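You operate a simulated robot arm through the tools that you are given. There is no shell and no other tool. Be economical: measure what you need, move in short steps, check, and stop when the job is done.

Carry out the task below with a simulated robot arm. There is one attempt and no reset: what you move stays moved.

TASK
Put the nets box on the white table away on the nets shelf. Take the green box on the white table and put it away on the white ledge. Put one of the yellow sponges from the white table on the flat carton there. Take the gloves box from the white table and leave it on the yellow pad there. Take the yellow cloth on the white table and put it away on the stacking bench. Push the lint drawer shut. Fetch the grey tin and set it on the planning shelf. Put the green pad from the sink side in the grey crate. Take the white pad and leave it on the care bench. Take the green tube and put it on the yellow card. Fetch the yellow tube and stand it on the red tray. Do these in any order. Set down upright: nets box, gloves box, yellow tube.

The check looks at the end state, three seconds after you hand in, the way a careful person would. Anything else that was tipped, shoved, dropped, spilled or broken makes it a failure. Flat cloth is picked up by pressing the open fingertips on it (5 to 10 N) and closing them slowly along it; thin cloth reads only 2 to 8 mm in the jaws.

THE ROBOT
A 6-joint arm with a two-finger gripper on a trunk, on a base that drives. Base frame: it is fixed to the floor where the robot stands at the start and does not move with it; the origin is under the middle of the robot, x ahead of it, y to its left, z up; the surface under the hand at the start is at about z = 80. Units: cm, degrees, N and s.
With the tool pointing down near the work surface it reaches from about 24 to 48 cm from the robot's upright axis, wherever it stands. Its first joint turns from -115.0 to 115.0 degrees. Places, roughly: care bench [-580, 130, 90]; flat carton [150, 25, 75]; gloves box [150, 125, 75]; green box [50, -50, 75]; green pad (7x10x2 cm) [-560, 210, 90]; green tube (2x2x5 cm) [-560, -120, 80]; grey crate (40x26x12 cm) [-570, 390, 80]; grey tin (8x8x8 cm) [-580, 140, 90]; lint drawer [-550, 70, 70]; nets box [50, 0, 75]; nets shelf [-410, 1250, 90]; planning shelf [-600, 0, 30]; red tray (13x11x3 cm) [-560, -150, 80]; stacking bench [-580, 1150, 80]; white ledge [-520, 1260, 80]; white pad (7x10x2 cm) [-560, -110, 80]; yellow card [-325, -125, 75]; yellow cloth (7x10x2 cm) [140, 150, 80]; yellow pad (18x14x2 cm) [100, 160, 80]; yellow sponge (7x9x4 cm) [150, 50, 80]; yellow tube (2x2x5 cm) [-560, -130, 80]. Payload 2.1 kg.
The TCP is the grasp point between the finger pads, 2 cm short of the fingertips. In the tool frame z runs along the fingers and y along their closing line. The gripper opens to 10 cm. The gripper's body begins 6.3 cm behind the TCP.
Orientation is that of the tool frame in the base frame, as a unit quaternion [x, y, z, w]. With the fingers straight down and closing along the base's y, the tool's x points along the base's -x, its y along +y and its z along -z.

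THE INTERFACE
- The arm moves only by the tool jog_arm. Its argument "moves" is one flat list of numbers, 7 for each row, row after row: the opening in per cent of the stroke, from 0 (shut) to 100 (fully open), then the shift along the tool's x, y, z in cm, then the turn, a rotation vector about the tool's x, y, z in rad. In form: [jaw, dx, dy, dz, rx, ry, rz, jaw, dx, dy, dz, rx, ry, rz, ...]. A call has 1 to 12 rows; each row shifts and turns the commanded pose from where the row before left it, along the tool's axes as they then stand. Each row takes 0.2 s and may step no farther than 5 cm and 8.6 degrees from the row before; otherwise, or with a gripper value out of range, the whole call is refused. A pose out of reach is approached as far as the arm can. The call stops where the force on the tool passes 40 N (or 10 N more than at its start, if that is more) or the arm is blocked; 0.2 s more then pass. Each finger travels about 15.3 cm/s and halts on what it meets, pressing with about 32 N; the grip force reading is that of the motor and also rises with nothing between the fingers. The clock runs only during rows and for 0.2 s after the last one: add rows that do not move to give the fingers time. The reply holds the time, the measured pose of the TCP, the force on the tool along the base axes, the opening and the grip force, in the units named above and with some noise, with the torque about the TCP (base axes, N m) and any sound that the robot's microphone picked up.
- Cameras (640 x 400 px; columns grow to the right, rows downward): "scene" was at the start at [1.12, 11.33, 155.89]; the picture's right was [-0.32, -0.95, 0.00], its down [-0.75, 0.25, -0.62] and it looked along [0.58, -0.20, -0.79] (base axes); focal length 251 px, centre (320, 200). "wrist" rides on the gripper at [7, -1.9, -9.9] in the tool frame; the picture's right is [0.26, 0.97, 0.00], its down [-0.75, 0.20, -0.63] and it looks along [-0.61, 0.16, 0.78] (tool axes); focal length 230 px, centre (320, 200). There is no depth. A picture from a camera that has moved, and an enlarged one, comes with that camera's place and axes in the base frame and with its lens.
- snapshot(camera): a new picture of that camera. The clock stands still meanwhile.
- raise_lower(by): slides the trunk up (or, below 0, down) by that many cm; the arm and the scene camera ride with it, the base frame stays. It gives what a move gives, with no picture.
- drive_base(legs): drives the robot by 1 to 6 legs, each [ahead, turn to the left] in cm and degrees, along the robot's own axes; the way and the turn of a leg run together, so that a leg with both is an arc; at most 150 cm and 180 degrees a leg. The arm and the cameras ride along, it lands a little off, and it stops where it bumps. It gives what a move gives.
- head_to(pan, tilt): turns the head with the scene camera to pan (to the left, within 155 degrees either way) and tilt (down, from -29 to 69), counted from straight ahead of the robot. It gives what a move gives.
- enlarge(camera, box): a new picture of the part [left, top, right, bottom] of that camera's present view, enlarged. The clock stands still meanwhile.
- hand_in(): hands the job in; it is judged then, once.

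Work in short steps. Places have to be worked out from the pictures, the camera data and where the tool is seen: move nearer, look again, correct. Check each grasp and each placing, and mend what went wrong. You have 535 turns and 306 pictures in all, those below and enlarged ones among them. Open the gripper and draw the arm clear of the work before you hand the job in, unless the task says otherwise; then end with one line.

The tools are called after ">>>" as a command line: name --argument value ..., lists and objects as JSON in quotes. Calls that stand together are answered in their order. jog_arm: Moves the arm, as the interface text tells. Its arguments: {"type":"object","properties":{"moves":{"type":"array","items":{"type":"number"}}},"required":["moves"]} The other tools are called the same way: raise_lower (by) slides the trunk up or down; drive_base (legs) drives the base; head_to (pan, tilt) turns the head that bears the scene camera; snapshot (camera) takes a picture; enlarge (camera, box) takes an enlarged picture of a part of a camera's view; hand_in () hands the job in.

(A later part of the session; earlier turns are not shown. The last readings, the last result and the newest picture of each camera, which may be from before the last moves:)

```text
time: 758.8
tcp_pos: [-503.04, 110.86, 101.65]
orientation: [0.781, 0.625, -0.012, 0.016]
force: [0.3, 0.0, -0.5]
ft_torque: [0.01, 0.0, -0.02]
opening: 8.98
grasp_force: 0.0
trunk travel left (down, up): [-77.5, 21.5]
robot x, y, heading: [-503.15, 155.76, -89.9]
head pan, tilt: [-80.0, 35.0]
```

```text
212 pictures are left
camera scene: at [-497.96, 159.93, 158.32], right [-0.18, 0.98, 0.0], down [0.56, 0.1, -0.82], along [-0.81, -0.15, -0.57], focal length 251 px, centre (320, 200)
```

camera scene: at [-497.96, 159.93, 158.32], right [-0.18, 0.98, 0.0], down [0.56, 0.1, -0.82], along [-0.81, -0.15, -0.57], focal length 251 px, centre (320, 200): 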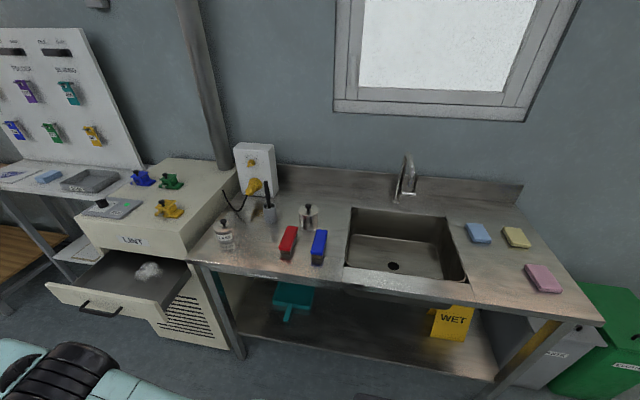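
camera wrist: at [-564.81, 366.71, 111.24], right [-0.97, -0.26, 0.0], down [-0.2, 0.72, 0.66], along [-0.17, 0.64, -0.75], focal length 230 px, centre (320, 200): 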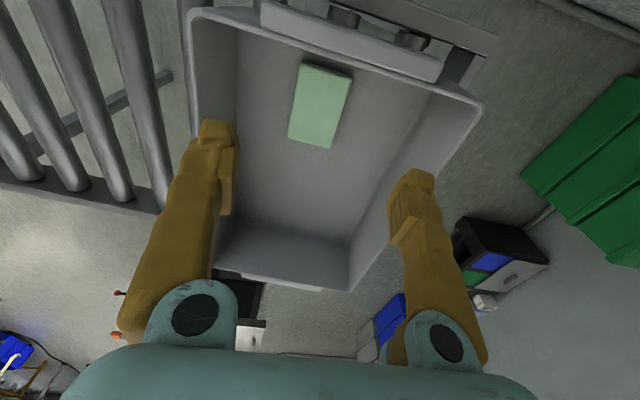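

>>> enlarge --camera "scene" --box '[190, 150, 350, 280]'

>>> enlarge --camera "scene" --box '[0, 120, 200, 330]'

```text
3.08 times, centred on (270, 215) of scene
camera zoom: at [-497.96, 159.93, 158.32], right [-0.18, 0.98, 0.0], down [0.56, 0.1, -0.82], along [-0.81, -0.15, -0.57], focal length 773 px, centre (474, 154)
```

zoom: 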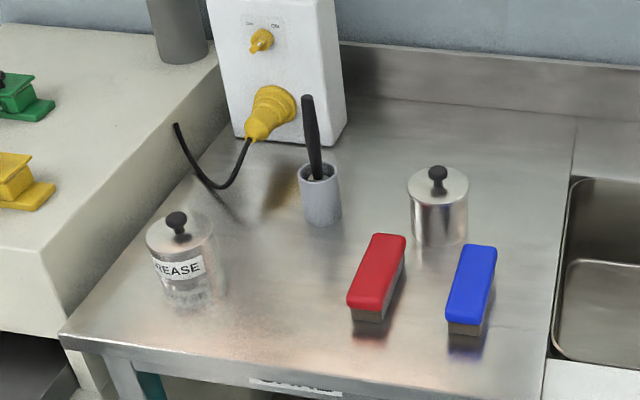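

```text
1.90 times, centred on (100, 225) of scene
camera zoom: at [-497.96, 159.93, 158.32], right [-0.18, 0.98, 0.0], down [0.56, 0.1, -0.82], along [-0.81, -0.15, -0.57], focal length 479 px, centre (739, 152)
```

zoom: 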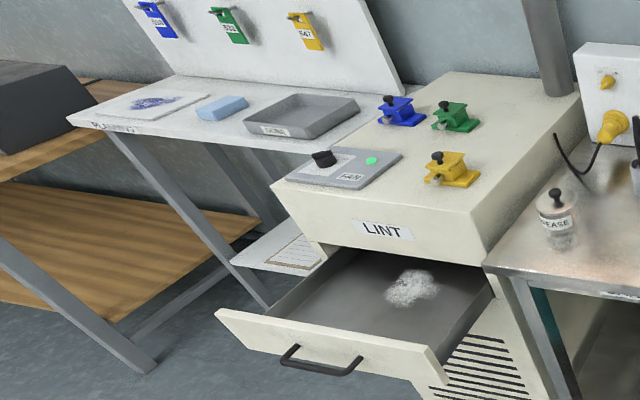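

The unlabelled grey tin is at ≈(-577, 140.5); I'll take it vertically from above. Position in front of it with the arm drawn in.

>>> jog_arm --moves '[100, 4, 0, -2, 0, 0, -0.11, 100, 4, 0, -2, 0, 0, -0.11, 100, 3, 0, -1, 0, 0, 0]'

>>> drive_base --legs '[[13, 0], [0, -90], [24, 0]]'

>>> snapshot --camera "wrist"

```text
time: 759.6
tcp_pos: [-501.76, 122.08, 106.29]
orientation: [0.707, 0.707, -0.014, 0.016]
force: [-0.3, 0.4, -0.1]
ft_torque: [-0.02, -0.01, -0.01]
opening: 10.01
grasp_force: 0.0
trunk travel left (down, up): [-77.5, 21.5]
robot x, y, heading: [-503.01, 155.83, -89.6]
head pan, tilt: [-80.0, 35.0]
```

```text
time: 766.0
tcp_pos: [-560.16, 139.21, 106.08]
orientation: [1.0, 0.013, -0.021, 0.002]
force: [1.3, -0.4, 0.8]
ft_torque: [0.0, -0.01, -0.02]
opening: 10.01
grasp_force: 0.0
trunk travel left (down, up): [-77.5, 21.5]
robot x, y, heading: [-526.59, 141.47, -178.2]
head pan, tilt: [-80.0, 35.0]
```

```text
209 pictures are left
camera wrist: at [-552.9, 141.22, 115.67], right [0.28, -0.96, -0.01], down [-0.72, -0.22, 0.66], along [-0.64, -0.18, -0.75], focal length 230 px, centre (320, 200)
```

wrist: 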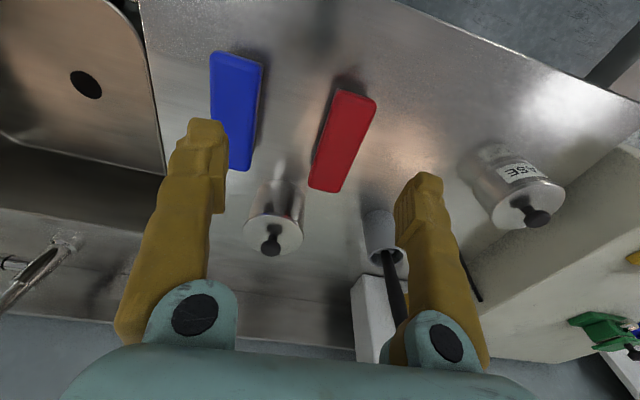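

Tin centre ≈ (-578, 140.5), lid z≈95. Edge 4 cm closer and move above.

>>> drive_base --legs '[[4, 0]]'

>>> jog_arm --moves '[100, -4.5, -0.2, 0, 0, 0, 0, 100, -4.5, -0.2, 0, 0, 0, 0, 100, -4.5, -0.2, 0.5, 0, 0, 0]'

>>> snapshot --camera "wrist"

```text
time: 766.9
tcp_pos: [-563.59, 139.09, 106.33]
orientation: [1.0, 0.013, -0.023, 0.001]
force: [1.4, 0.1, 0.1]
ft_torque: [-0.02, 0.08, 0.0]
opening: 10.0
grasp_force: 0.1
trunk travel left (down, up): [-77.5, 21.5]
robot x, y, heading: [-530.49, 141.34, -178.0]
head pan, tilt: [-80.0, 35.0]
```

```text
time: 767.7
tcp_pos: [-577.36, 139.67, 106.04]
orientation: [1.0, 0.013, -0.016, 0.001]
force: [0.0, 0.8, 0.1]
ft_torque: [-0.02, -0.08, 0.01]
opening: 9.99
grasp_force: 0.1
out of reach, approached as far as the arm can: row 3
trunk travel left (down, up): [-77.5, 21.5]
robot x, y, heading: [-531.16, 141.6, -177.9]
head pan, tilt: [-80.0, 35.0]
```

```text
208 pictures are left
camera wrist: at [-570.09, 141.7, 115.49], right [0.28, -0.96, -0.01], down [-0.72, -0.22, 0.65], along [-0.63, -0.18, -0.76], focal length 230 px, centre (320, 200)
```

wrist: 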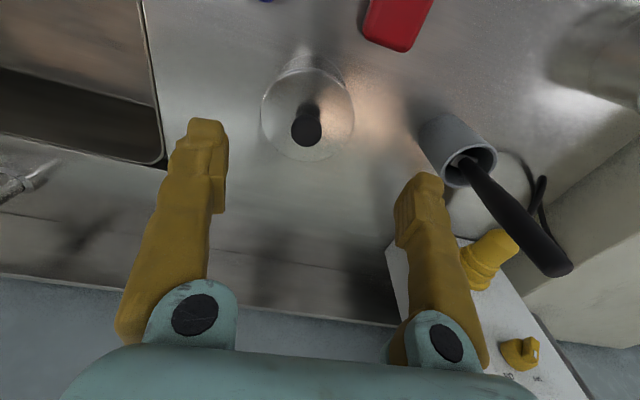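

Lid centre (-577.6, 140.8). Shift 1.1 cm and descend to TCP z≈94, clear of the knob.

>>> jog_arm --moves '[100, -0.2, -1.1, 3, 0, 0, 0, 100, 0, 0, 3, 0, 0, 0]'

>>> snapshot --camera "wrist"

```text
time: 768.3
tcp_pos: [-577.75, 140.52, 100.03]
orientation: [1.0, 0.013, -0.02, 0.001]
force: [-0.7, -0.7, -0.1]
ft_torque: [0.04, -0.04, 0.02]
opening: 10.0
grasp_force: 0.0
trunk travel left (down, up): [-77.5, 21.5]
robot x, y, heading: [-530.6, 141.89, -178.0]
head pan, tilt: [-80.0, 35.0]
```

```text
207 pictures are left
camera wrist: at [-570.49, 142.49, 109.56], right [0.28, -0.96, -0.01], down [-0.72, -0.22, 0.66], along [-0.63, -0.18, -0.75], focal length 230 px, centre (320, 200)
```

wrist: 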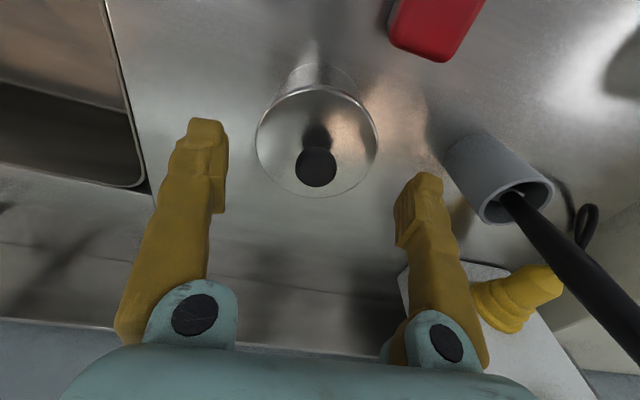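

Centred. Descend 6 cm and close.

>>> jog_arm --moves '[100, 0.1, 0, 3, 0, 0, 0, 100, 0, 0, 2.7, 0, 0, 0, 60, 0, 0, 0, 0, 0, 0, 40, 0, 0, 0, 0, 0, 0, 40, 0, 0, 0, 0, 0, 0]'

>>> snapshot --camera "wrist"

```text
time: 769.5
tcp_pos: [-577.81, 140.48, 94.5]
orientation: [1.0, 0.012, -0.022, 0.001]
force: [-2.5, 0.4, 9.8]
ft_torque: [-0.07, -0.06, 0.0]
opening: 8.62
grasp_force: 32.1
trunk travel left (down, up): [-77.5, 21.5]
robot x, y, heading: [-530.63, 141.3, -177.9]
head pan, tilt: [-80.0, 35.0]
```

```text
206 pictures are left
camera wrist: at [-570.48, 142.48, 103.96], right [0.28, -0.96, -0.01], down [-0.72, -0.22, 0.66], along [-0.64, -0.18, -0.75], focal length 230 px, centre (320, 200)
```

wrist: 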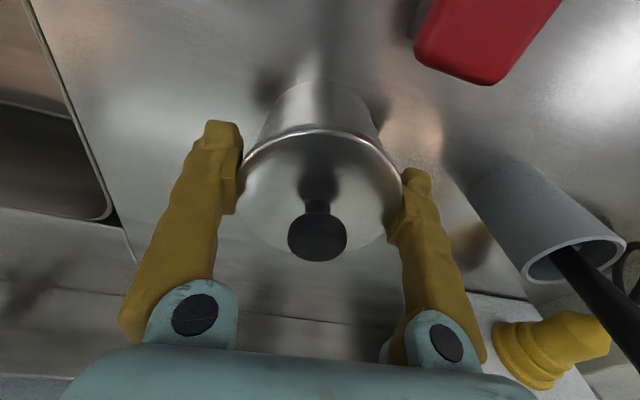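

Gripped at 8.6 cm, perhaps at the lid's rim. Test-lift 1.5 cm to see whether the whole tin comes.

>>> jog_arm --moves '[40, 0, 0, -0.7, 0, 0, 0, 40, 0, 0, -0.8, 0, 0, 0, 40, 0, 0, 0, 0, 0, 0]'

>>> snapshot --camera "wrist"

```text
time: 770.3
tcp_pos: [-577.88, 140.32, 95.8]
orientation: [1.0, 0.013, -0.02, 0.001]
force: [0.7, 1.0, -0.6]
ft_torque: [-0.02, 0.01, -0.02]
opening: 8.62
grasp_force: 31.9
trunk travel left (down, up): [-77.5, 21.5]
robot x, y, heading: [-530.71, 141.4, -177.9]
head pan, tilt: [-80.0, 35.0]
```

```text
205 pictures are left
camera wrist: at [-570.49, 142.47, 105.3], right [0.28, -0.96, -0.01], down [-0.72, -0.22, 0.66], along [-0.63, -0.18, -0.75], focal length 230 px, centre (320, 200)
```

wrist: 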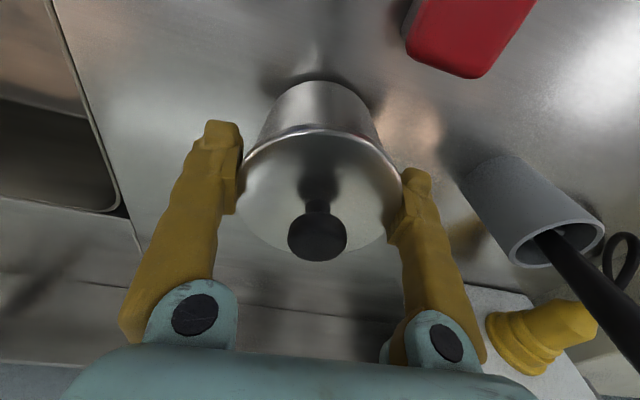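

Whole tin lifts. Raise, draw in, back off and look at the planning shelf.

>>> jog_arm --moves '[40, 0, 0, -4, 0, 0, 0, 40, 0, 0, -4, 0, 0, 0, 40, 4, 0, -1, 0, 0, 0, 40, 4, 0, 0, 0, 0, 0, 40, 4, 0, 0, 0, 0, 0]'

>>> drive_base --legs '[[-55, 0], [0, 88], [125, 0], [0, -45]]'

>>> head_to --pan -40 --tilt 35

>>> snapshot --camera "scene"

```text
time: 771.5
tcp_pos: [-565.59, 140.82, 104.43]
orientation: [1.0, 0.013, -0.022, 0.001]
force: [0.9, -0.1, -1.0]
ft_torque: [-0.04, 0.04, -0.02]
opening: 8.62
grasp_force: 31.7
trunk travel left (down, up): [-77.5, 21.5]
robot x, y, heading: [-530.23, 141.49, -178.1]
head pan, tilt: [-80.0, 35.0]
```

```text
time: 786.1
tcp_pos: [-510.2, -1.75, 104.44]
orientation: [0.937, 0.35, -0.018, 0.008]
force: [-0.8, 0.0, -1.6]
ft_torque: [0.01, 0.01, -0.02]
opening: 8.49
grasp_force: 31.9
trunk travel left (down, up): [-77.5, 21.5]
robot x, y, heading: [-483.7, 21.21, -138.5]
head pan, tilt: [-80.0, 35.0]
```

```text
time: 787.2
tcp_pos: [-510.2, -1.63, 104.35]
orientation: [0.937, 0.35, -0.018, 0.009]
force: [-0.2, -0.5, -0.8]
ft_torque: [-0.03, 0.01, -0.01]
opening: 8.49
grasp_force: 32.5
trunk travel left (down, up): [-77.5, 21.5]
robot x, y, heading: [-483.03, 20.8, -138.7]
head pan, tilt: [-40.0, 35.0]
```

```text
204 pictures are left
camera scene: at [-478.56, 14.02, 158.32], right [-0.02, 1.0, 0.0], down [0.57, 0.01, -0.82], along [-0.82, -0.02, -0.57], focal length 251 px, centre (320, 200)
```

scene: 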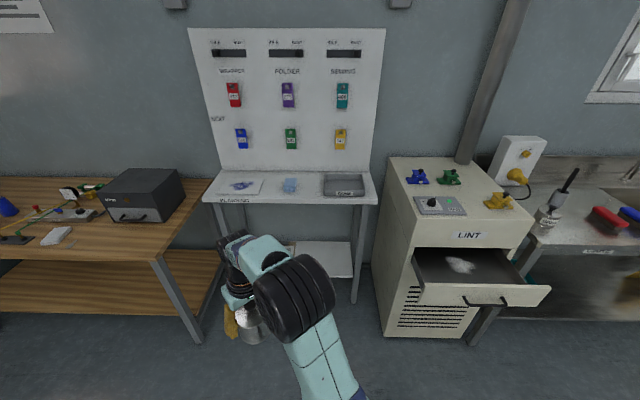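

>>> raise_lower --by -40

>>> head_to --pan -40 --tilt 35

>>> snapshot --camera "scene"

>>> snapshot --camera "wrist"

```text
time: 791.0
tcp_pos: [-510.26, -1.75, 64.29]
orientation: [0.936, 0.35, -0.018, 0.008]
force: [0.1, -0.1, 0.1]
ft_torque: [0.02, -0.01, 0.04]
opening: 8.5
grasp_force: 31.8
trunk travel left (down, up): [-37.5, 61.5]
robot x, y, heading: [-483.38, 21.08, -138.6]
head pan, tilt: [-40.0, 35.0]
```

```text
time: 791.6
tcp_pos: [-510.22, -1.79, 64.36]
orientation: [0.936, 0.35, -0.018, 0.008]
force: [-0.1, -0.6, -0.7]
ft_torque: [0.0, 0.02, 0.03]
opening: 8.45
grasp_force: 31.9
trunk travel left (down, up): [-37.5, 61.5]
robot x, y, heading: [-483.75, 21.14, -138.4]
head pan, tilt: [-40.0, 35.0]
```

```text
203 pictures are left
camera scene: at [-478.56, 14.01, 118.32], right [-0.02, 1.0, 0.0], down [0.57, 0.01, -0.82], along [-0.82, -0.02, -0.57], focal length 251 px, centre (320, 200)
```

scene: 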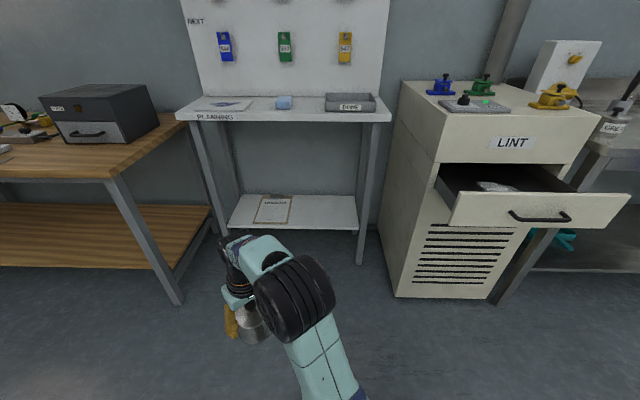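

```text
202 pictures are left
camera wrist: at [-505.87, 4.43, 73.89], right [0.83, -0.56, -0.01], down [-0.42, -0.63, 0.66], along [-0.38, -0.54, -0.75], focal length 230 px, centre (320, 200)
```

wrist: 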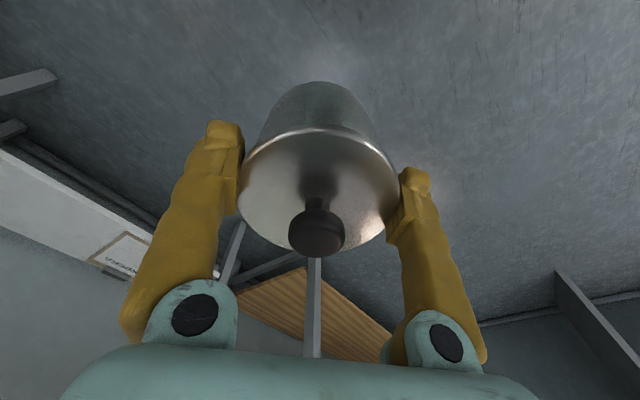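

Shelf: x -579..-611, y -36..31, z≈30, with a clipboard left of y≈-5. I'll place the tin at about (-593, 13). Lower the trunk further and approach.

>>> raise_lower --by -15

>>> drive_base --legs '[[0, -34], [45, 0], [0, -7.5]]'

>>> head_to --pan 0 --tilt 40

>>> snapshot --camera "scene"

```text
time: 793.4
tcp_pos: [-510.19, -1.74, 49.36]
orientation: [0.937, 0.35, -0.019, 0.008]
force: [0.2, 0.6, -0.4]
ft_torque: [-0.02, 0.03, 0.0]
opening: 8.44
grasp_force: 32.0
trunk travel left (down, up): [-22.5, 76.5]
robot x, y, heading: [-483.41, 21.44, -138.9]
head pan, tilt: [-40.0, 35.0]
```

```text
time: 798.4
tcp_pos: [-564.37, 15.95, 49.37]
orientation: [1.0, -0.007, -0.02, 0.0]
force: [0.4, 1.0, -1.1]
ft_torque: [-0.05, 0.01, -0.01]
opening: 8.41
grasp_force: 32.0
trunk travel left (down, up): [-22.5, 76.5]
robot x, y, heading: [-529.12, 15.44, 179.5]
head pan, tilt: [-40.0, 35.0]
```

```text
time: 799.4
tcp_pos: [-564.18, 15.91, 49.35]
orientation: [1.0, -0.007, -0.02, 0.001]
force: [0.1, 1.1, -0.5]
ft_torque: [-0.01, 0.02, -0.02]
opening: 8.44
grasp_force: 31.5
trunk travel left (down, up): [-22.5, 76.5]
robot x, y, heading: [-528.82, 14.67, 179.9]
head pan, tilt: [0.0, 40.0]
```

```text
201 pictures are left
camera scene: at [-531.73, 0.89, 102.57], right [0.01, 1.0, 0.0], down [0.64, 0.0, -0.77], along [-0.77, 0.01, -0.64], focal length 251 px, centre (320, 200)
```

scene: 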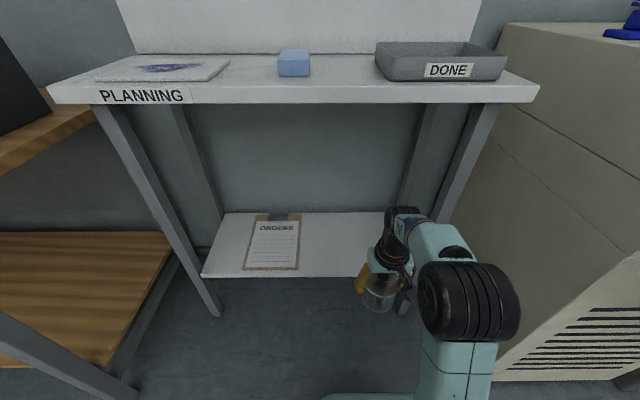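

>>> drive_base --legs '[[16, 0]]'

>>> jog_arm --moves '[40, -3.5, 1, 0, 0, 0, 0, 40, -3.5, 1, 0, 0, 0, 0, 40, -3.5, 1, 0.5, 0, 0, 0]'

>>> snapshot --camera "scene"

>>> snapshot --camera "wrist"

```text
time: 800.9
tcp_pos: [-580.46, 16.08, 49.48]
orientation: [1.0, -0.006, -0.02, 0.002]
force: [0.4, 0.6, -0.6]
ft_torque: [-0.03, -0.02, 0.0]
opening: 8.41
grasp_force: 32.1
trunk travel left (down, up): [-22.5, 76.5]
robot x, y, heading: [-545.62, 14.98, 179.9]
head pan, tilt: [0.0, 40.0]
```

```text
time: 801.6
tcp_pos: [-591.2, 13.34, 48.96]
orientation: [1.0, -0.007, -0.018, 0.001]
force: [0.6, 0.4, -0.9]
ft_torque: [0.0, -0.02, 0.02]
opening: 8.42
grasp_force: 32.0
trunk travel left (down, up): [-22.5, 76.5]
robot x, y, heading: [-545.57, 15.29, 179.5]
head pan, tilt: [0.0, 40.0]
```

```text
200 pictures are left
camera scene: at [-548.0, 0.99, 102.57], right [0.01, 1.0, 0.0], down [0.64, 0.0, -0.77], along [-0.77, 0.01, -0.64], focal length 251 px, centre (320, 200)
```

scene: 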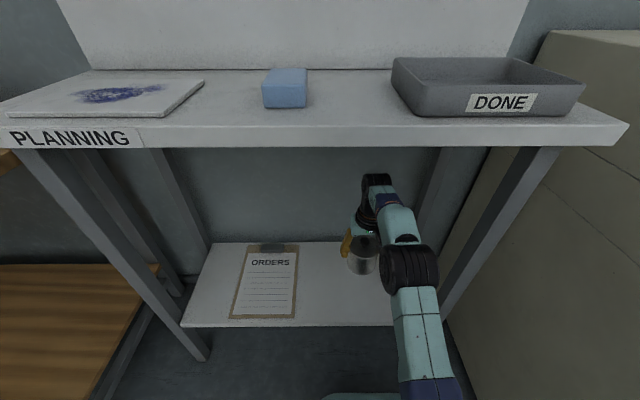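

```text
199 pictures are left
camera wrist: at [-583.77, 15.1, 58.57], right [0.24, -0.97, -0.01], down [-0.73, -0.19, 0.66], along [-0.64, -0.15, -0.75], focal length 230 px, centre (320, 200)
```

wrist: 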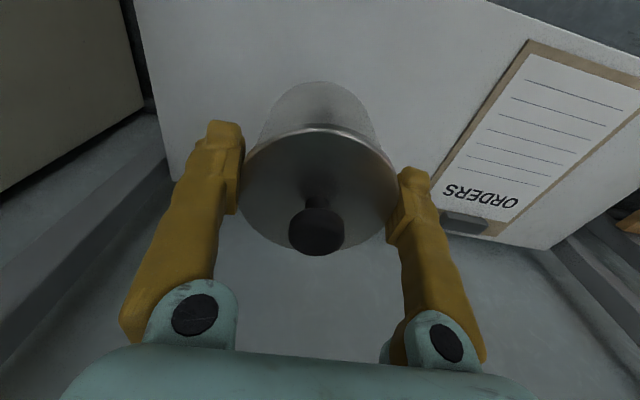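

Over a free part of the shelf. Lower.

>>> jog_arm --moves '[40, 0, 0, 4, 0, 0, 0, 40, 0, 0, 3.5, 0, 0, 0, 40, 0, 0, 1, 0, 0, 0, 40, 0, 0, 0.7, 0, 0, 0, 40, 0, 0, 0.5, 0, 0, 0, 40, 0, 0, 0.5, 0, 0, 0, 40, 0, 0, 0, 0, 0, 0]'

>>> snapshot --camera "wrist"

```text
time: 803.2
tcp_pos: [-591.45, 13.25, 39.11]
orientation: [1.0, -0.007, -0.02, 0.001]
force: [-0.2, 0.6, -0.1]
ft_torque: [-0.01, -0.03, -0.02]
opening: 8.4
grasp_force: 31.8
trunk travel left (down, up): [-22.5, 76.5]
robot x, y, heading: [-545.44, 14.86, 179.8]
head pan, tilt: [0.0, 40.0]
```

```text
198 pictures are left
camera wrist: at [-583.97, 14.91, 48.58], right [0.24, -0.97, -0.01], down [-0.73, -0.19, 0.66], along [-0.64, -0.15, -0.75], focal length 230 px, centre (320, 200)
```

wrist: 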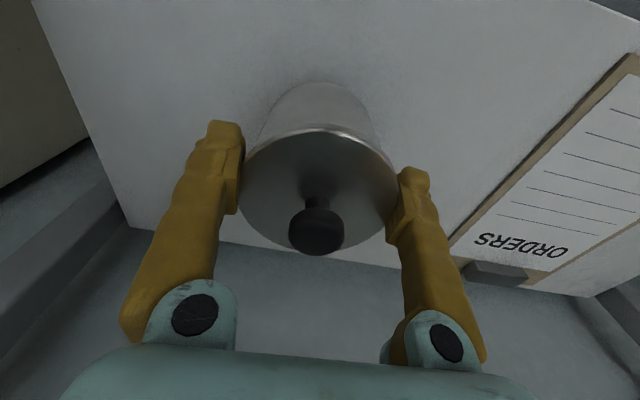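

>>> jog_arm --moves '[40, 0, 0, 0.5, 0, 0, 0, 40, 0, 0, 0.5, 0, 0, 0, 40, 0, 0, 0.4, 0, 0, 0, 40, 0, 0, 0.4, 0, 0, 0, 40, 0, 0, 0.4, 0, 0, 0, 40, 0, 0, 0, 0, 0, 0]'

```text
time: 804.6
tcp_pos: [-591.47, 13.15, 36.87]
orientation: [1.0, -0.007, -0.02, 0.001]
force: [-0.1, -0.1, -1.0]
ft_torque: [0.05, -0.02, 0.03]
opening: 8.4
grasp_force: 32.0
trunk travel left (down, up): [-22.5, 76.5]
robot x, y, heading: [-545.17, 15.07, 179.8]
head pan, tilt: [0.0, 40.0]
```

>>> jog_arm --moves '[40, 0, 0, 0.4, 0, 0, 0, 40, 0, 0, 0.4, 0, 0, 0, 40, 0, 0, 0.4, 0, 0, 0, 40, 0, 0, 0.3, 0, 0, 0, 40, 0, 0, 0.3, 0, 0, 0, 40, 0, 0, 0, 0, 0, 0]'

```text
time: 805.2
tcp_pos: [-591.6, 13.29, 36.88]
orientation: [1.0, -0.007, -0.027, 0.001]
force: [9.0, 0.7, 27.7]
ft_torque: [-0.15, -0.79, 0.04]
opening: 8.39
grasp_force: 32.0
trunk travel left (down, up): [-22.5, 76.5]
robot x, y, heading: [-545.17, 15.16, 179.4]
head pan, tilt: [0.0, 40.0]
stopped in row 2: the force on the tool passed its limit at 43 N (the readings are from after the stop); the commanded pose is now the measured one
```

Contact with the shelf. Release and rise straight up over the knob.

>>> jog_arm --moves '[40, 0, 0, -0.1, 0, 0, 0, 100, 0, 0, 0, 0, 0, 0, 100, 0, 0, 0, 0, 0, 0, 100, 0, 0, -3, 0, 0, 0, 100, 0, 0, -4, 0, 0, 0, 100, 0, 0, -4, 0, 0, 0]'

>>> snapshot --camera "wrist"

```text
time: 806.6
tcp_pos: [-591.19, 13.26, 47.55]
orientation: [1.0, -0.006, -0.024, 0.001]
force: [-0.2, -0.6, 0.0]
ft_torque: [0.0, 0.01, 0.0]
opening: 9.98
grasp_force: 0.1
trunk travel left (down, up): [-22.5, 76.5]
robot x, y, heading: [-545.4, 15.48, 179.6]
head pan, tilt: [0.0, 40.0]
```

```text
197 pictures are left
camera wrist: at [-583.78, 14.91, 57.04], right [0.24, -0.97, -0.01], down [-0.72, -0.19, 0.66], along [-0.65, -0.15, -0.75], focal length 230 px, centre (320, 200)
```

wrist: 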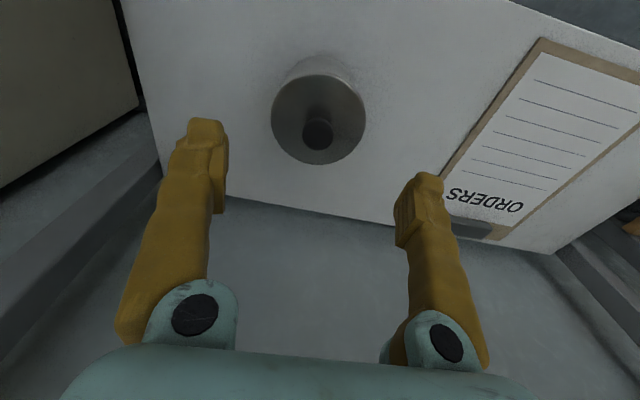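

Tin stands on the planning shelf. Withdraw and go round to the open lint drawer.

>>> jog_arm --moves '[50, 4, 0, 0, 0, 0, 0, 20, 4, 0, 0, 0, 0, 0, 0, 4, 0, 0, 0, 0, 0]'

>>> drive_base --legs '[[-68, 0], [0, -90], [54, 0], [0, 90]]'

>>> raise_lower --by 35

>>> head_to --pan 0 --tilt 40

>>> snapshot --camera "scene"

>>> snapshot --camera "wrist"

```text
time: 807.4
tcp_pos: [-579.1, 12.9, 47.0]
orientation: [1.0, -0.009, -0.024, 0.0]
force: [0.2, -0.7, 0.7]
ft_torque: [0.01, 0.01, 0.0]
opening: 0.01
grasp_force: 29.8
trunk travel left (down, up): [-22.5, 76.5]
robot x, y, heading: [-545.19, 15.16, 179.9]
head pan, tilt: [0.0, 40.0]
```

```text
time: 821.6
tcp_pos: [-512.68, 64.1, 46.83]
orientation: [0.999, 0.036, -0.024, 0.002]
force: [-0.1, 0.3, -0.1]
ft_torque: [0.01, 0.0, 0.02]
opening: 0.01
grasp_force: 30.5
trunk travel left (down, up): [-22.5, 76.5]
robot x, y, heading: [-479.06, 69.2, -175.4]
head pan, tilt: [0.0, 40.0]
```

```text
time: 825.0
tcp_pos: [-512.58, 64.04, 81.93]
orientation: [0.999, 0.036, -0.024, 0.002]
force: [-0.7, -0.1, -0.6]
ft_torque: [0.03, 0.0, -0.01]
opening: 0.0
grasp_force: 29.3
trunk travel left (down, up): [-57.5, 41.5]
robot x, y, heading: [-478.88, 69.32, -175.5]
head pan, tilt: [0.0, 40.0]
```

```text
time: 825.6
tcp_pos: [-512.45, 63.98, 81.92]
orientation: [0.999, 0.036, -0.023, 0.002]
force: [-1.1, 0.6, -0.2]
ft_torque: [0.02, -0.01, 0.0]
opening: 0.0
grasp_force: 30.0
trunk travel left (down, up): [-57.5, 41.5]
robot x, y, heading: [-479.34, 69.17, -175.2]
head pan, tilt: [0.0, 40.0]
```

```text
196 pictures are left
camera scene: at [-480.51, 54.77, 137.57], right [-0.08, 1.0, 0.0], down [0.64, 0.05, -0.77], along [-0.76, -0.06, -0.64], focal length 251 px, centre (320, 200)
```

scene: 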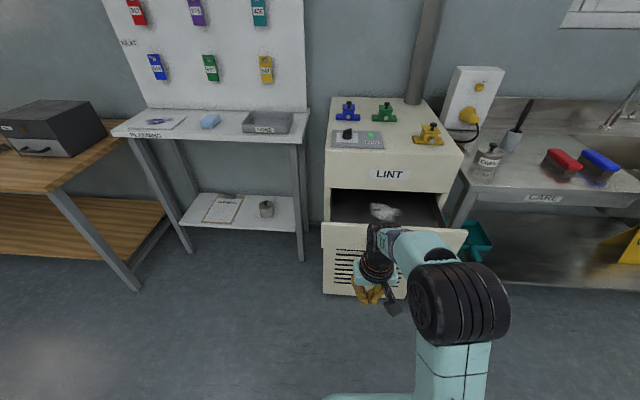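

```text
195 pictures are left
camera wrist: at [-505.29, 66.4, 91.37], right [0.33, -0.95, -0.01], down [-0.7, -0.25, 0.66], along [-0.63, -0.21, -0.75], focal length 230 px, centre (320, 200)
```

wrist: 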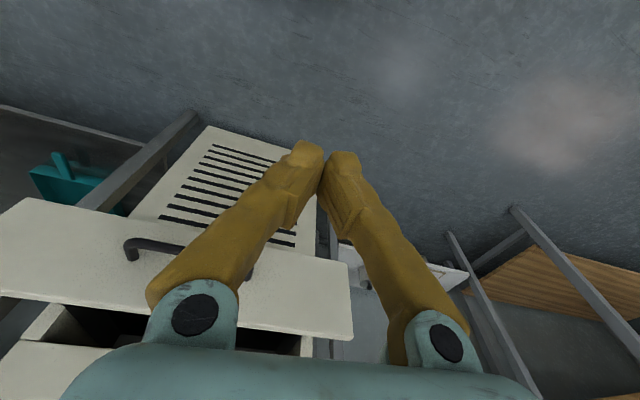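

Drawer panel: front x≈-537, y 51–96, z 68–80, handle at z≈73. I'll push it with closed, tilted fingertips above the handle. Square up and come closer first.

>>> drive_base --legs '[[0, -5], [15, 0]]'

>>> jog_arm --moves '[0, 1, -3, 0, 0, -0.14, 0, 0, 1, -3, 0, 0, -0.14, 0, 0, 1, -3, 0, 0, -0.14, 0, 0, 0, 0, 0, 0, -0.14, 0]'

>>> snapshot --camera "wrist"

>>> snapshot --camera "scene"

```text
time: 827.5
tcp_pos: [-528.05, 67.17, 81.89]
orientation: [1.0, -0.008, -0.024, 0.001]
force: [0.4, 0.6, -0.1]
ft_torque: [-0.01, -0.03, 0.02]
opening: 0.01
grasp_force: 29.2
trunk travel left (down, up): [-57.5, 41.5]
robot x, y, heading: [-494.01, 69.65, 179.7]
head pan, tilt: [0.0, 40.0]
```

```text
time: 828.5
tcp_pos: [-526.72, 76.74, 81.95]
orientation: [0.962, -0.009, -0.275, 0.003]
force: [0.6, 0.6, -0.3]
ft_torque: [-0.04, -0.01, -0.01]
opening: 0.0
grasp_force: 29.8
out of reach, approached as far as the arm can: row 4
trunk travel left (down, up): [-57.5, 41.5]
robot x, y, heading: [-494.04, 69.61, 179.4]
head pan, tilt: [0.0, 40.0]
```

```text
194 pictures are left
camera wrist: at [-515.49, 78.46, 86.52], right [0.21, -0.97, -0.13], down [-0.31, -0.19, 0.93], along [-0.93, -0.15, -0.34], focal length 230 px, centre (320, 200)
```

wrist: 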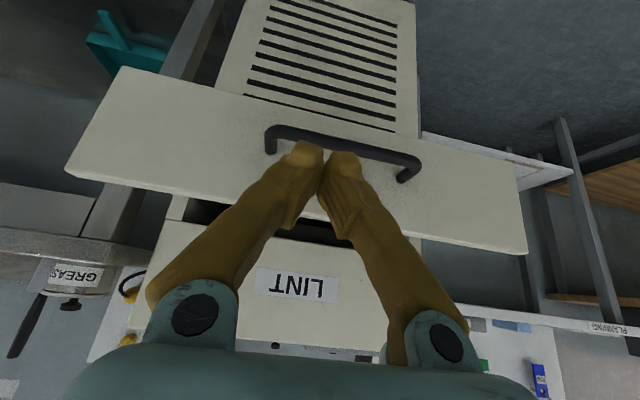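

```text
193 pictures are left
camera scene: at [-496.9, 55.07, 137.56], right [0.01, 1.0, 0.0], down [0.64, -0.01, -0.77], along [-0.77, 0.01, -0.64], focal length 251 px, centre (320, 200)
```

scene: 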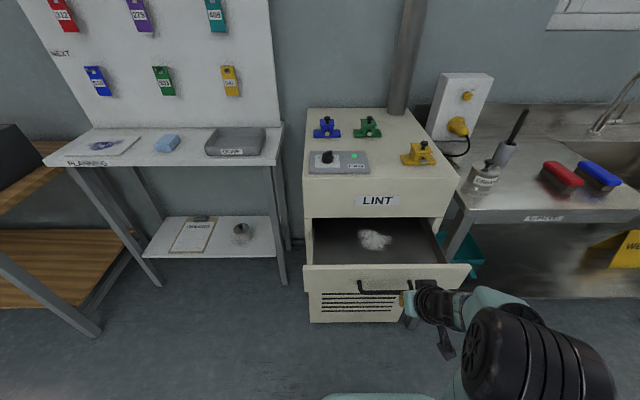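

Lower the tip to z≈76.5 and push forward along -x.

>>> jog_arm --moves '[0, 1.96, 0, 3.15, 0, 0, 0, 0, -2.55, 0, 1.59, 0, 0, 0, 0, -2.55, 0, 1.59, 0, 0, 0, 0, -2.55, 0, 1.59, 0, 0, 0, 0, -1.7, 0, 1.06, 0, 0, 0, 0, -1.7, 0, 1.06, 0, 0, 0, 0, -1.7, 0, 1.06, 0, 0, 0]'

>>> snapshot --camera "wrist"

```text
time: 830.0
tcp_pos: [-543.27, 77.45, 80.12]
orientation: [0.954, -0.008, -0.298, -0.001]
force: [-0.2, 0.1, -0.5]
ft_torque: [-0.02, -0.01, -0.03]
opening: 0.0
grasp_force: 29.0
out of reach, approached as far as the arm can: row 1
trunk travel left (down, up): [-57.5, 41.5]
robot x, y, heading: [-494.68, 69.22, 179.2]
head pan, tilt: [0.0, 40.0]
```

```text
192 pictures are left
camera wrist: at [-531.85, 79.07, 84.15], right [0.2, -0.97, -0.15], down [-0.26, -0.19, 0.95], along [-0.95, -0.15, -0.29], focal length 230 px, centre (320, 200)
```

wrist: 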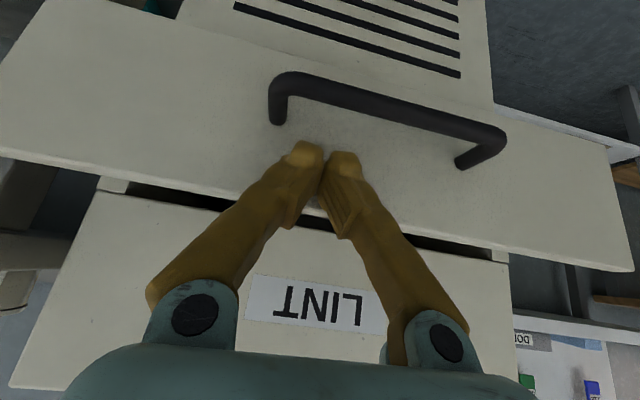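

>>> snapshot --camera "scene"

```text
191 pictures are left
camera scene: at [-496.89, 55.09, 137.57], right [0.01, 1.0, 0.0], down [0.64, -0.01, -0.77], along [-0.77, 0.01, -0.64], focal length 251 px, centre (320, 200)
```

scene: 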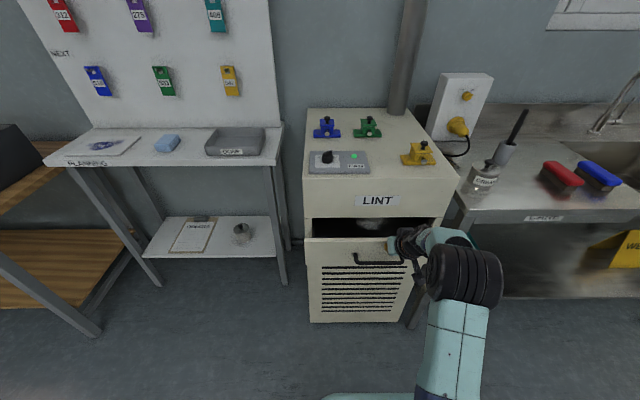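

The drawer slid in ~10 cm easily. Retract, drive nearer and push the rest.

>>> jog_arm --moves '[0, 3.4, 0, -2.12, 0, 0, 0, 0, 3.4, 0, -2.12, 0, 0, 0]'

>>> drive_base --legs '[[12, 0]]'

>>> snapshot --camera "wrist"

```text
time: 830.6
tcp_pos: [-534.85, 76.99, 79.66]
orientation: [0.955, -0.008, -0.298, -0.002]
force: [0.6, 0.2, 0.2]
ft_torque: [0.0, 0.01, 0.03]
opening: 0.02
grasp_force: 29.5
trunk travel left (down, up): [-57.5, 41.5]
robot x, y, heading: [-494.5, 69.32, 179.6]
head pan, tilt: [0.0, 40.0]
```

```text
time: 831.9
tcp_pos: [-546.92, 77.1, 79.67]
orientation: [0.954, -0.009, -0.298, -0.001]
force: [0.0, -0.1, -0.1]
ft_torque: [-0.02, 0.01, -0.01]
opening: 0.0
grasp_force: 29.1
trunk travel left (down, up): [-57.5, 41.5]
robot x, y, heading: [-505.87, 69.31, 179.4]
head pan, tilt: [0.0, 40.0]
```

```text
190 pictures are left
camera wrist: at [-535.52, 78.75, 83.68], right [0.19, -0.97, -0.14], down [-0.26, -0.19, 0.95], along [-0.95, -0.15, -0.29], focal length 230 px, centre (320, 200)
```

wrist: 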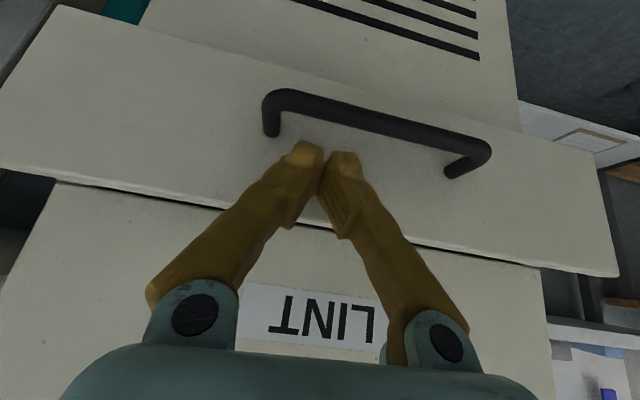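

Almost closed. Push on in small rows until resistance.

>>> jog_arm --moves '[0, -1.6, 0, 1.1, 0, 0, 0, 0, -1.6, 0, 1.1, 0, 0, 0, 0, -0.8, 0, 0.55, 0, 0, 0, 0, -0.8, 0, 0.55, 0, 0, 0, 0, -0.8, 0, 0.55, 0, 0, 0]'

>>> snapshot --camera "scene"

>>> snapshot --camera "wrist"

```text
time: 833.2
tcp_pos: [-552.62, 77.36, 79.4]
orientation: [0.956, -0.009, -0.293, 0.003]
force: [27.5, 1.6, 5.9]
ft_torque: [-0.36, -0.03, 0.03]
opening: 0.6
grasp_force: 30.1
trunk travel left (down, up): [-57.5, 41.5]
robot x, y, heading: [-506.33, 69.3, 178.9]
head pan, tilt: [0.0, 40.0]
stopped in row 5: the force on the tool passed its limit at 43 N (the readings are from after the stop); the commanded pose is now the measured one
```

```text
189 pictures are left
camera scene: at [-507.79, 55.18, 137.61], right [0.01, 1.0, 0.0], down [0.64, -0.01, -0.77], along [-0.77, 0.01, -0.64], focal length 251 px, centre (320, 200)
```

scene: 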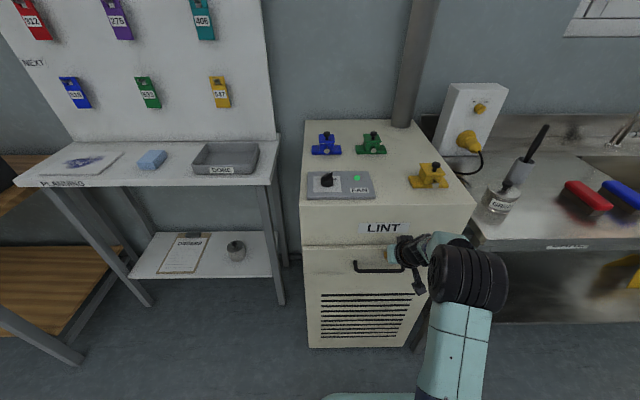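

```text
188 pictures are left
camera wrist: at [-541.16, 79.0, 83.58], right [0.2, -0.97, -0.14], down [-0.27, -0.19, 0.94], along [-0.94, -0.15, -0.3], focal length 230 px, centre (320, 200)
```

wrist: 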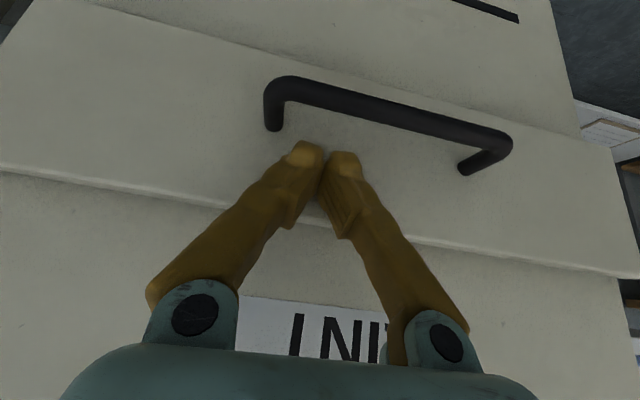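

The drawer is shut. Retract, level the tool, and go look at the repair table.

>>> jog_arm --moves '[0, 3.4, 0, -2.12, 0, 0, 0, 0, 3.4, 0, -2.12, 0, 0, 0, 0, 3.4, 0, -2.12, 0, 0, 0, 0, 1, 0, 0, 0, 0.145, 0, 20, 1, 0, 0, 0, 0.145, 0, 60, 1, 0, 0, 0, 0.145, 0, 100, 0, 0, 0, 0, 0.145, 0]'

>>> drive_base --legs '[[-30, 0], [0, 90], [150, 0], [20, 0], [0, -88]]'

>>> raise_lower --by 20

>>> head_to --pan 0 --tilt 40

>>> snapshot --camera "scene"

```text
time: 834.8
tcp_pos: [-539.05, 76.66, 77.4]
orientation: [0.999, -0.004, -0.032, 0.012]
force: [-0.8, 0.4, 0.1]
ft_torque: [0.01, -0.03, 0.0]
opening: 9.99
grasp_force: 0.0
out of reach, approached as far as the arm can: row 5
trunk travel left (down, up): [-57.5, 41.5]
robot x, y, heading: [-506.02, 69.36, 179.1]
head pan, tilt: [0.0, 40.0]
```

```text
time: 852.7
tcp_pos: [-511.21, -97.35, 77.64]
orientation: [0.999, 0.012, -0.033, 0.013]
force: [-0.3, -1.4, 0.1]
ft_torque: [-0.03, -0.01, 0.0]
opening: 10.01
grasp_force: 0.1
trunk travel left (down, up): [-57.5, 41.5]
robot x, y, heading: [-477.63, -103.46, -178.9]
head pan, tilt: [0.0, 40.0]
```

```text
time: 854.9
tcp_pos: [-511.12, -97.33, 97.53]
orientation: [0.999, 0.012, -0.032, 0.012]
force: [-0.3, -0.1, 0.2]
ft_torque: [0.02, -0.03, 0.01]
opening: 9.99
grasp_force: 0.2
trunk travel left (down, up): [-77.5, 21.5]
robot x, y, heading: [-477.98, -103.4, -178.8]
head pan, tilt: [0.0, 40.0]
```

```text
time: 855.5
tcp_pos: [-511.03, -97.35, 97.56]
orientation: [0.999, 0.012, -0.033, 0.013]
force: [0.4, 0.0, 0.3]
ft_torque: [-0.02, 0.01, 0.02]
opening: 9.99
grasp_force: 0.1
trunk travel left (down, up): [-77.5, 21.5]
robot x, y, heading: [-477.62, -103.47, -178.8]
head pan, tilt: [0.0, 40.0]
```

```text
187 pictures are left
camera scene: at [-480.19, -117.72, 157.57], right [-0.02, 1.0, 0.0], down [0.64, 0.01, -0.77], along [-0.77, -0.02, -0.64], focal length 251 px, centre (320, 200)
```

scene: 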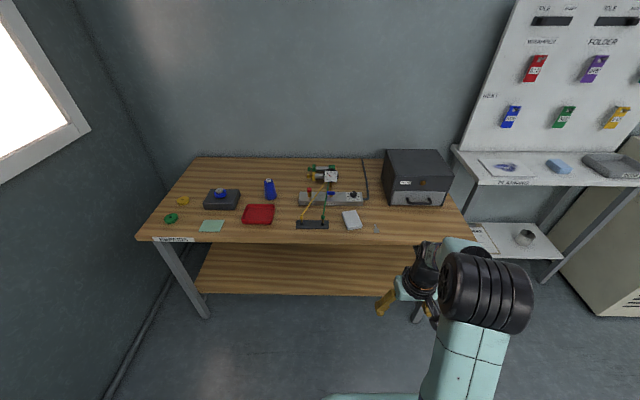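

>>> enlarge --camera "scene" --box '[230, 150, 400, 250]'

>>> enlarge --camera "scene" --box '[130, 150, 300, 250]'

```text
3.76 times, centred on (315, 200) of scene
camera zoom: at [-480.19, -117.72, 157.57], right [-0.02, 1.0, 0.0], down [0.64, 0.01, -0.77], along [-0.77, -0.02, -0.64], focal length 946 px, centre (339, 200)
```

zoom: 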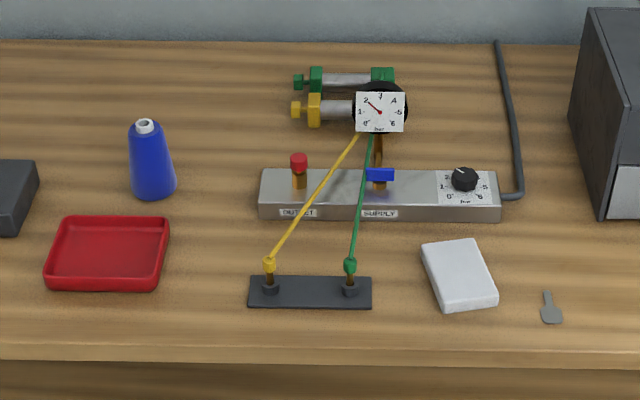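

```text
3.76 times, centred on (215, 200) of scene
camera zoom: at [-480.19, -117.72, 157.57], right [-0.02, 1.0, 0.0], down [0.64, 0.01, -0.77], along [-0.77, -0.02, -0.64], focal length 946 px, centre (715, 200)
```

zoom: 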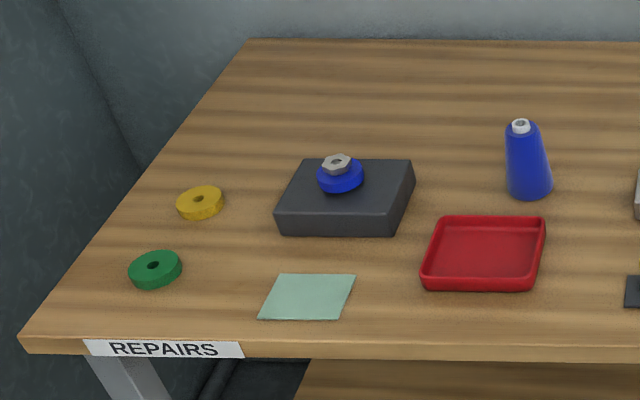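

The tube rack at ≈(-556, -118…-128) needs a closer look. Move nearer and inspect from above.

>>> drive_base --legs '[[0, -1], [32, 0]]'

>>> head_to --pan 0 --tilt 50

>>> enlarge --camera "scene" --box '[260, 130, 440, 250]'

>>> snapshot --camera "wrist"

```text
time: 858.0
tcp_pos: [-543.13, -96.7, 97.57]
orientation: [0.999, 0.002, -0.033, 0.013]
force: [0.9, -0.5, 1.3]
ft_torque: [-0.03, 0.01, 0.01]
opening: 10.05
grasp_force: 0.0
trunk travel left (down, up): [-77.5, 21.5]
robot x, y, heading: [-510.43, -103.4, -180.2]
head pan, tilt: [0.0, 40.0]
```

```text
time: 858.7
tcp_pos: [-543.21, -96.69, 97.56]
orientation: [0.999, 0.003, -0.033, 0.012]
force: [0.3, 0.5, 0.4]
ft_torque: [-0.03, -0.05, 0.02]
opening: 9.98
grasp_force: 0.1
trunk travel left (down, up): [-77.5, 21.5]
robot x, y, heading: [-510.33, -103.63, -180.0]
head pan, tilt: [0.0, 50.0]
```

```text
3.33 times, centred on (350, 190) of scene
camera zoom: at [-511.93, -117.73, 156.15], right [0.0, 1.0, 0.0], down [0.77, 0.0, -0.64], along [-0.64, 0.0, -0.77], focal length 838 px, centre (220, 233)
```

zoom: 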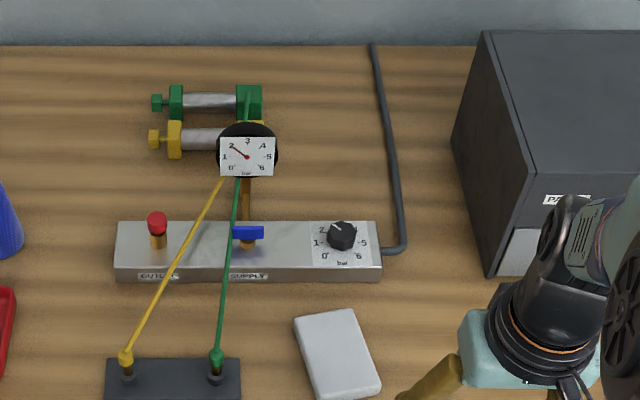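

```text
183 pictures are left
camera wrist: at [-535.62, -94.6, 106.76], right [0.26, -0.97, 0.01], down [-0.71, -0.19, 0.68], along [-0.66, -0.18, -0.73], focal length 230 px, centre (320, 200)
```

wrist: 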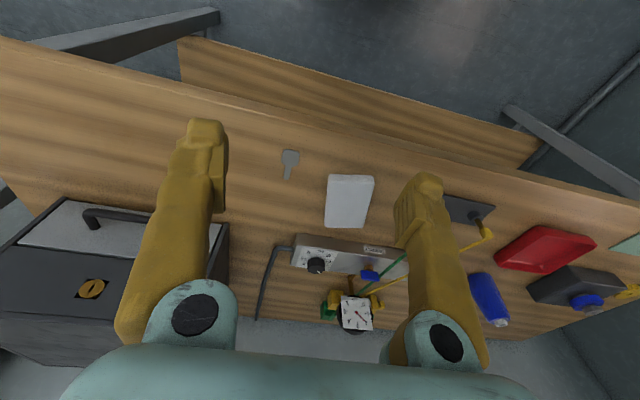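

>>> enlarge --camera "scene" --box '[280, 215, 345, 260]'

>>> enlarge --camera "wrist" --box '[320, 180, 520, 340]'

```text
8.89 times, centred on (312, 238) of scene
camera zoom: at [-511.93, -117.73, 156.15], right [0.0, 1.0, 0.0], down [0.77, 0.0, -0.64], along [-0.64, 0.0, -0.77], focal length 2234 px, centre (387, -133)
```

zoom: 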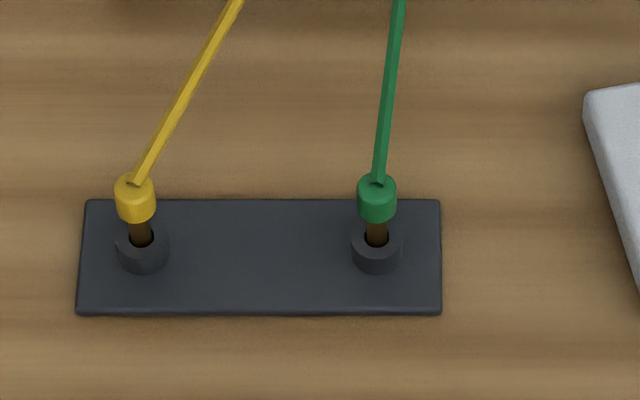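

```text
2.50 times, centred on (420, 260) of wrist
camera zoom: at [-535.62, -94.6, 106.76], right [0.26, -0.97, 0.01], down [-0.71, -0.19, 0.68], along [-0.66, -0.18, -0.73], focal length 575 px, centre (70, 50)
```

zoom: 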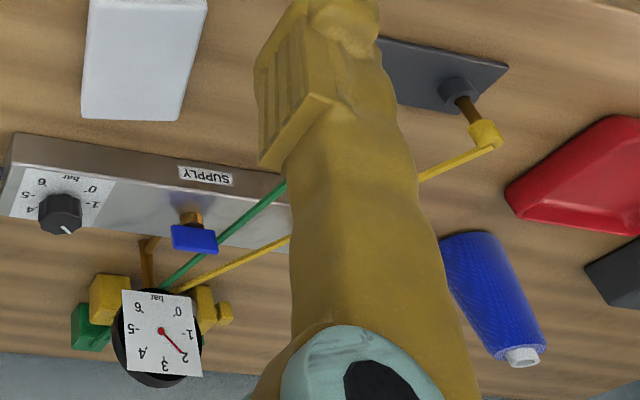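

The coloured plugs in the socket plate have hoses, so I need to be sure. Look back toward the yellow card for comparison.

>>> head_to --pan 155 --tilt 20

>>> snapshot --camera "scene"

```text
time: 861.1
tcp_pos: [-543.22, -96.63, 97.56]
orientation: [0.999, 0.001, -0.033, 0.012]
force: [0.6, -0.3, -0.8]
ft_torque: [-0.01, 0.01, 0.05]
opening: 9.98
grasp_force: 0.1
trunk travel left (down, up): [-77.5, 21.5]
robot x, y, heading: [-509.87, -103.22, -180.1]
head pan, tilt: [154.7, 20.0]
```

```text
180 pictures are left
camera scene: at [-495.77, -121.72, 160.71], right [-0.43, -0.9, 0.0], down [-0.31, 0.15, -0.94], along [0.85, -0.4, -0.34], focal length 251 px, centre (320, 200)
```

scene: 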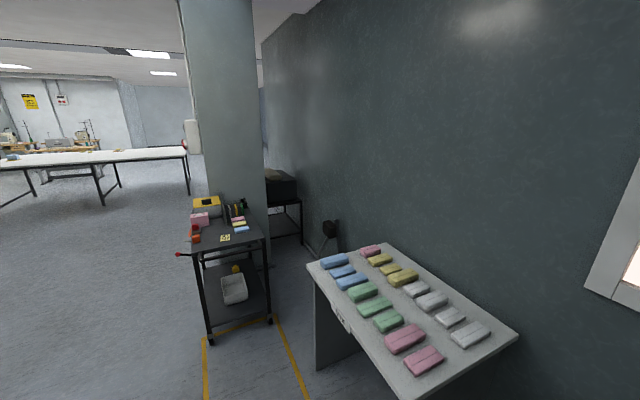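

>>> enlarge --camera "scene" --box '[165, 180, 305, 350]'

```text
2.35 times, centred on (235, 265) of scene
camera zoom: at [-495.77, -121.72, 160.71], right [-0.43, -0.9, 0.0], down [-0.31, 0.15, -0.94], along [0.85, -0.4, -0.34], focal length 591 px, centre (520, 47)
```

zoom: 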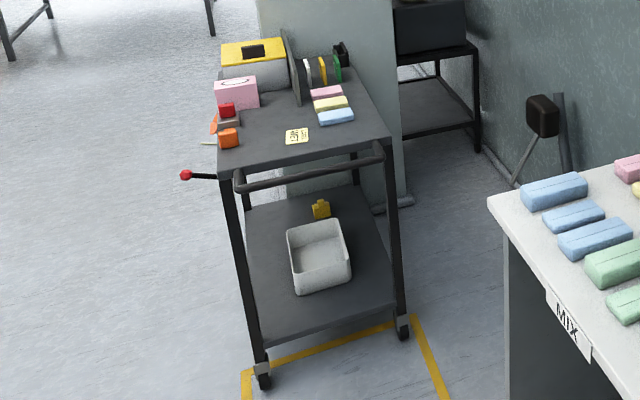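

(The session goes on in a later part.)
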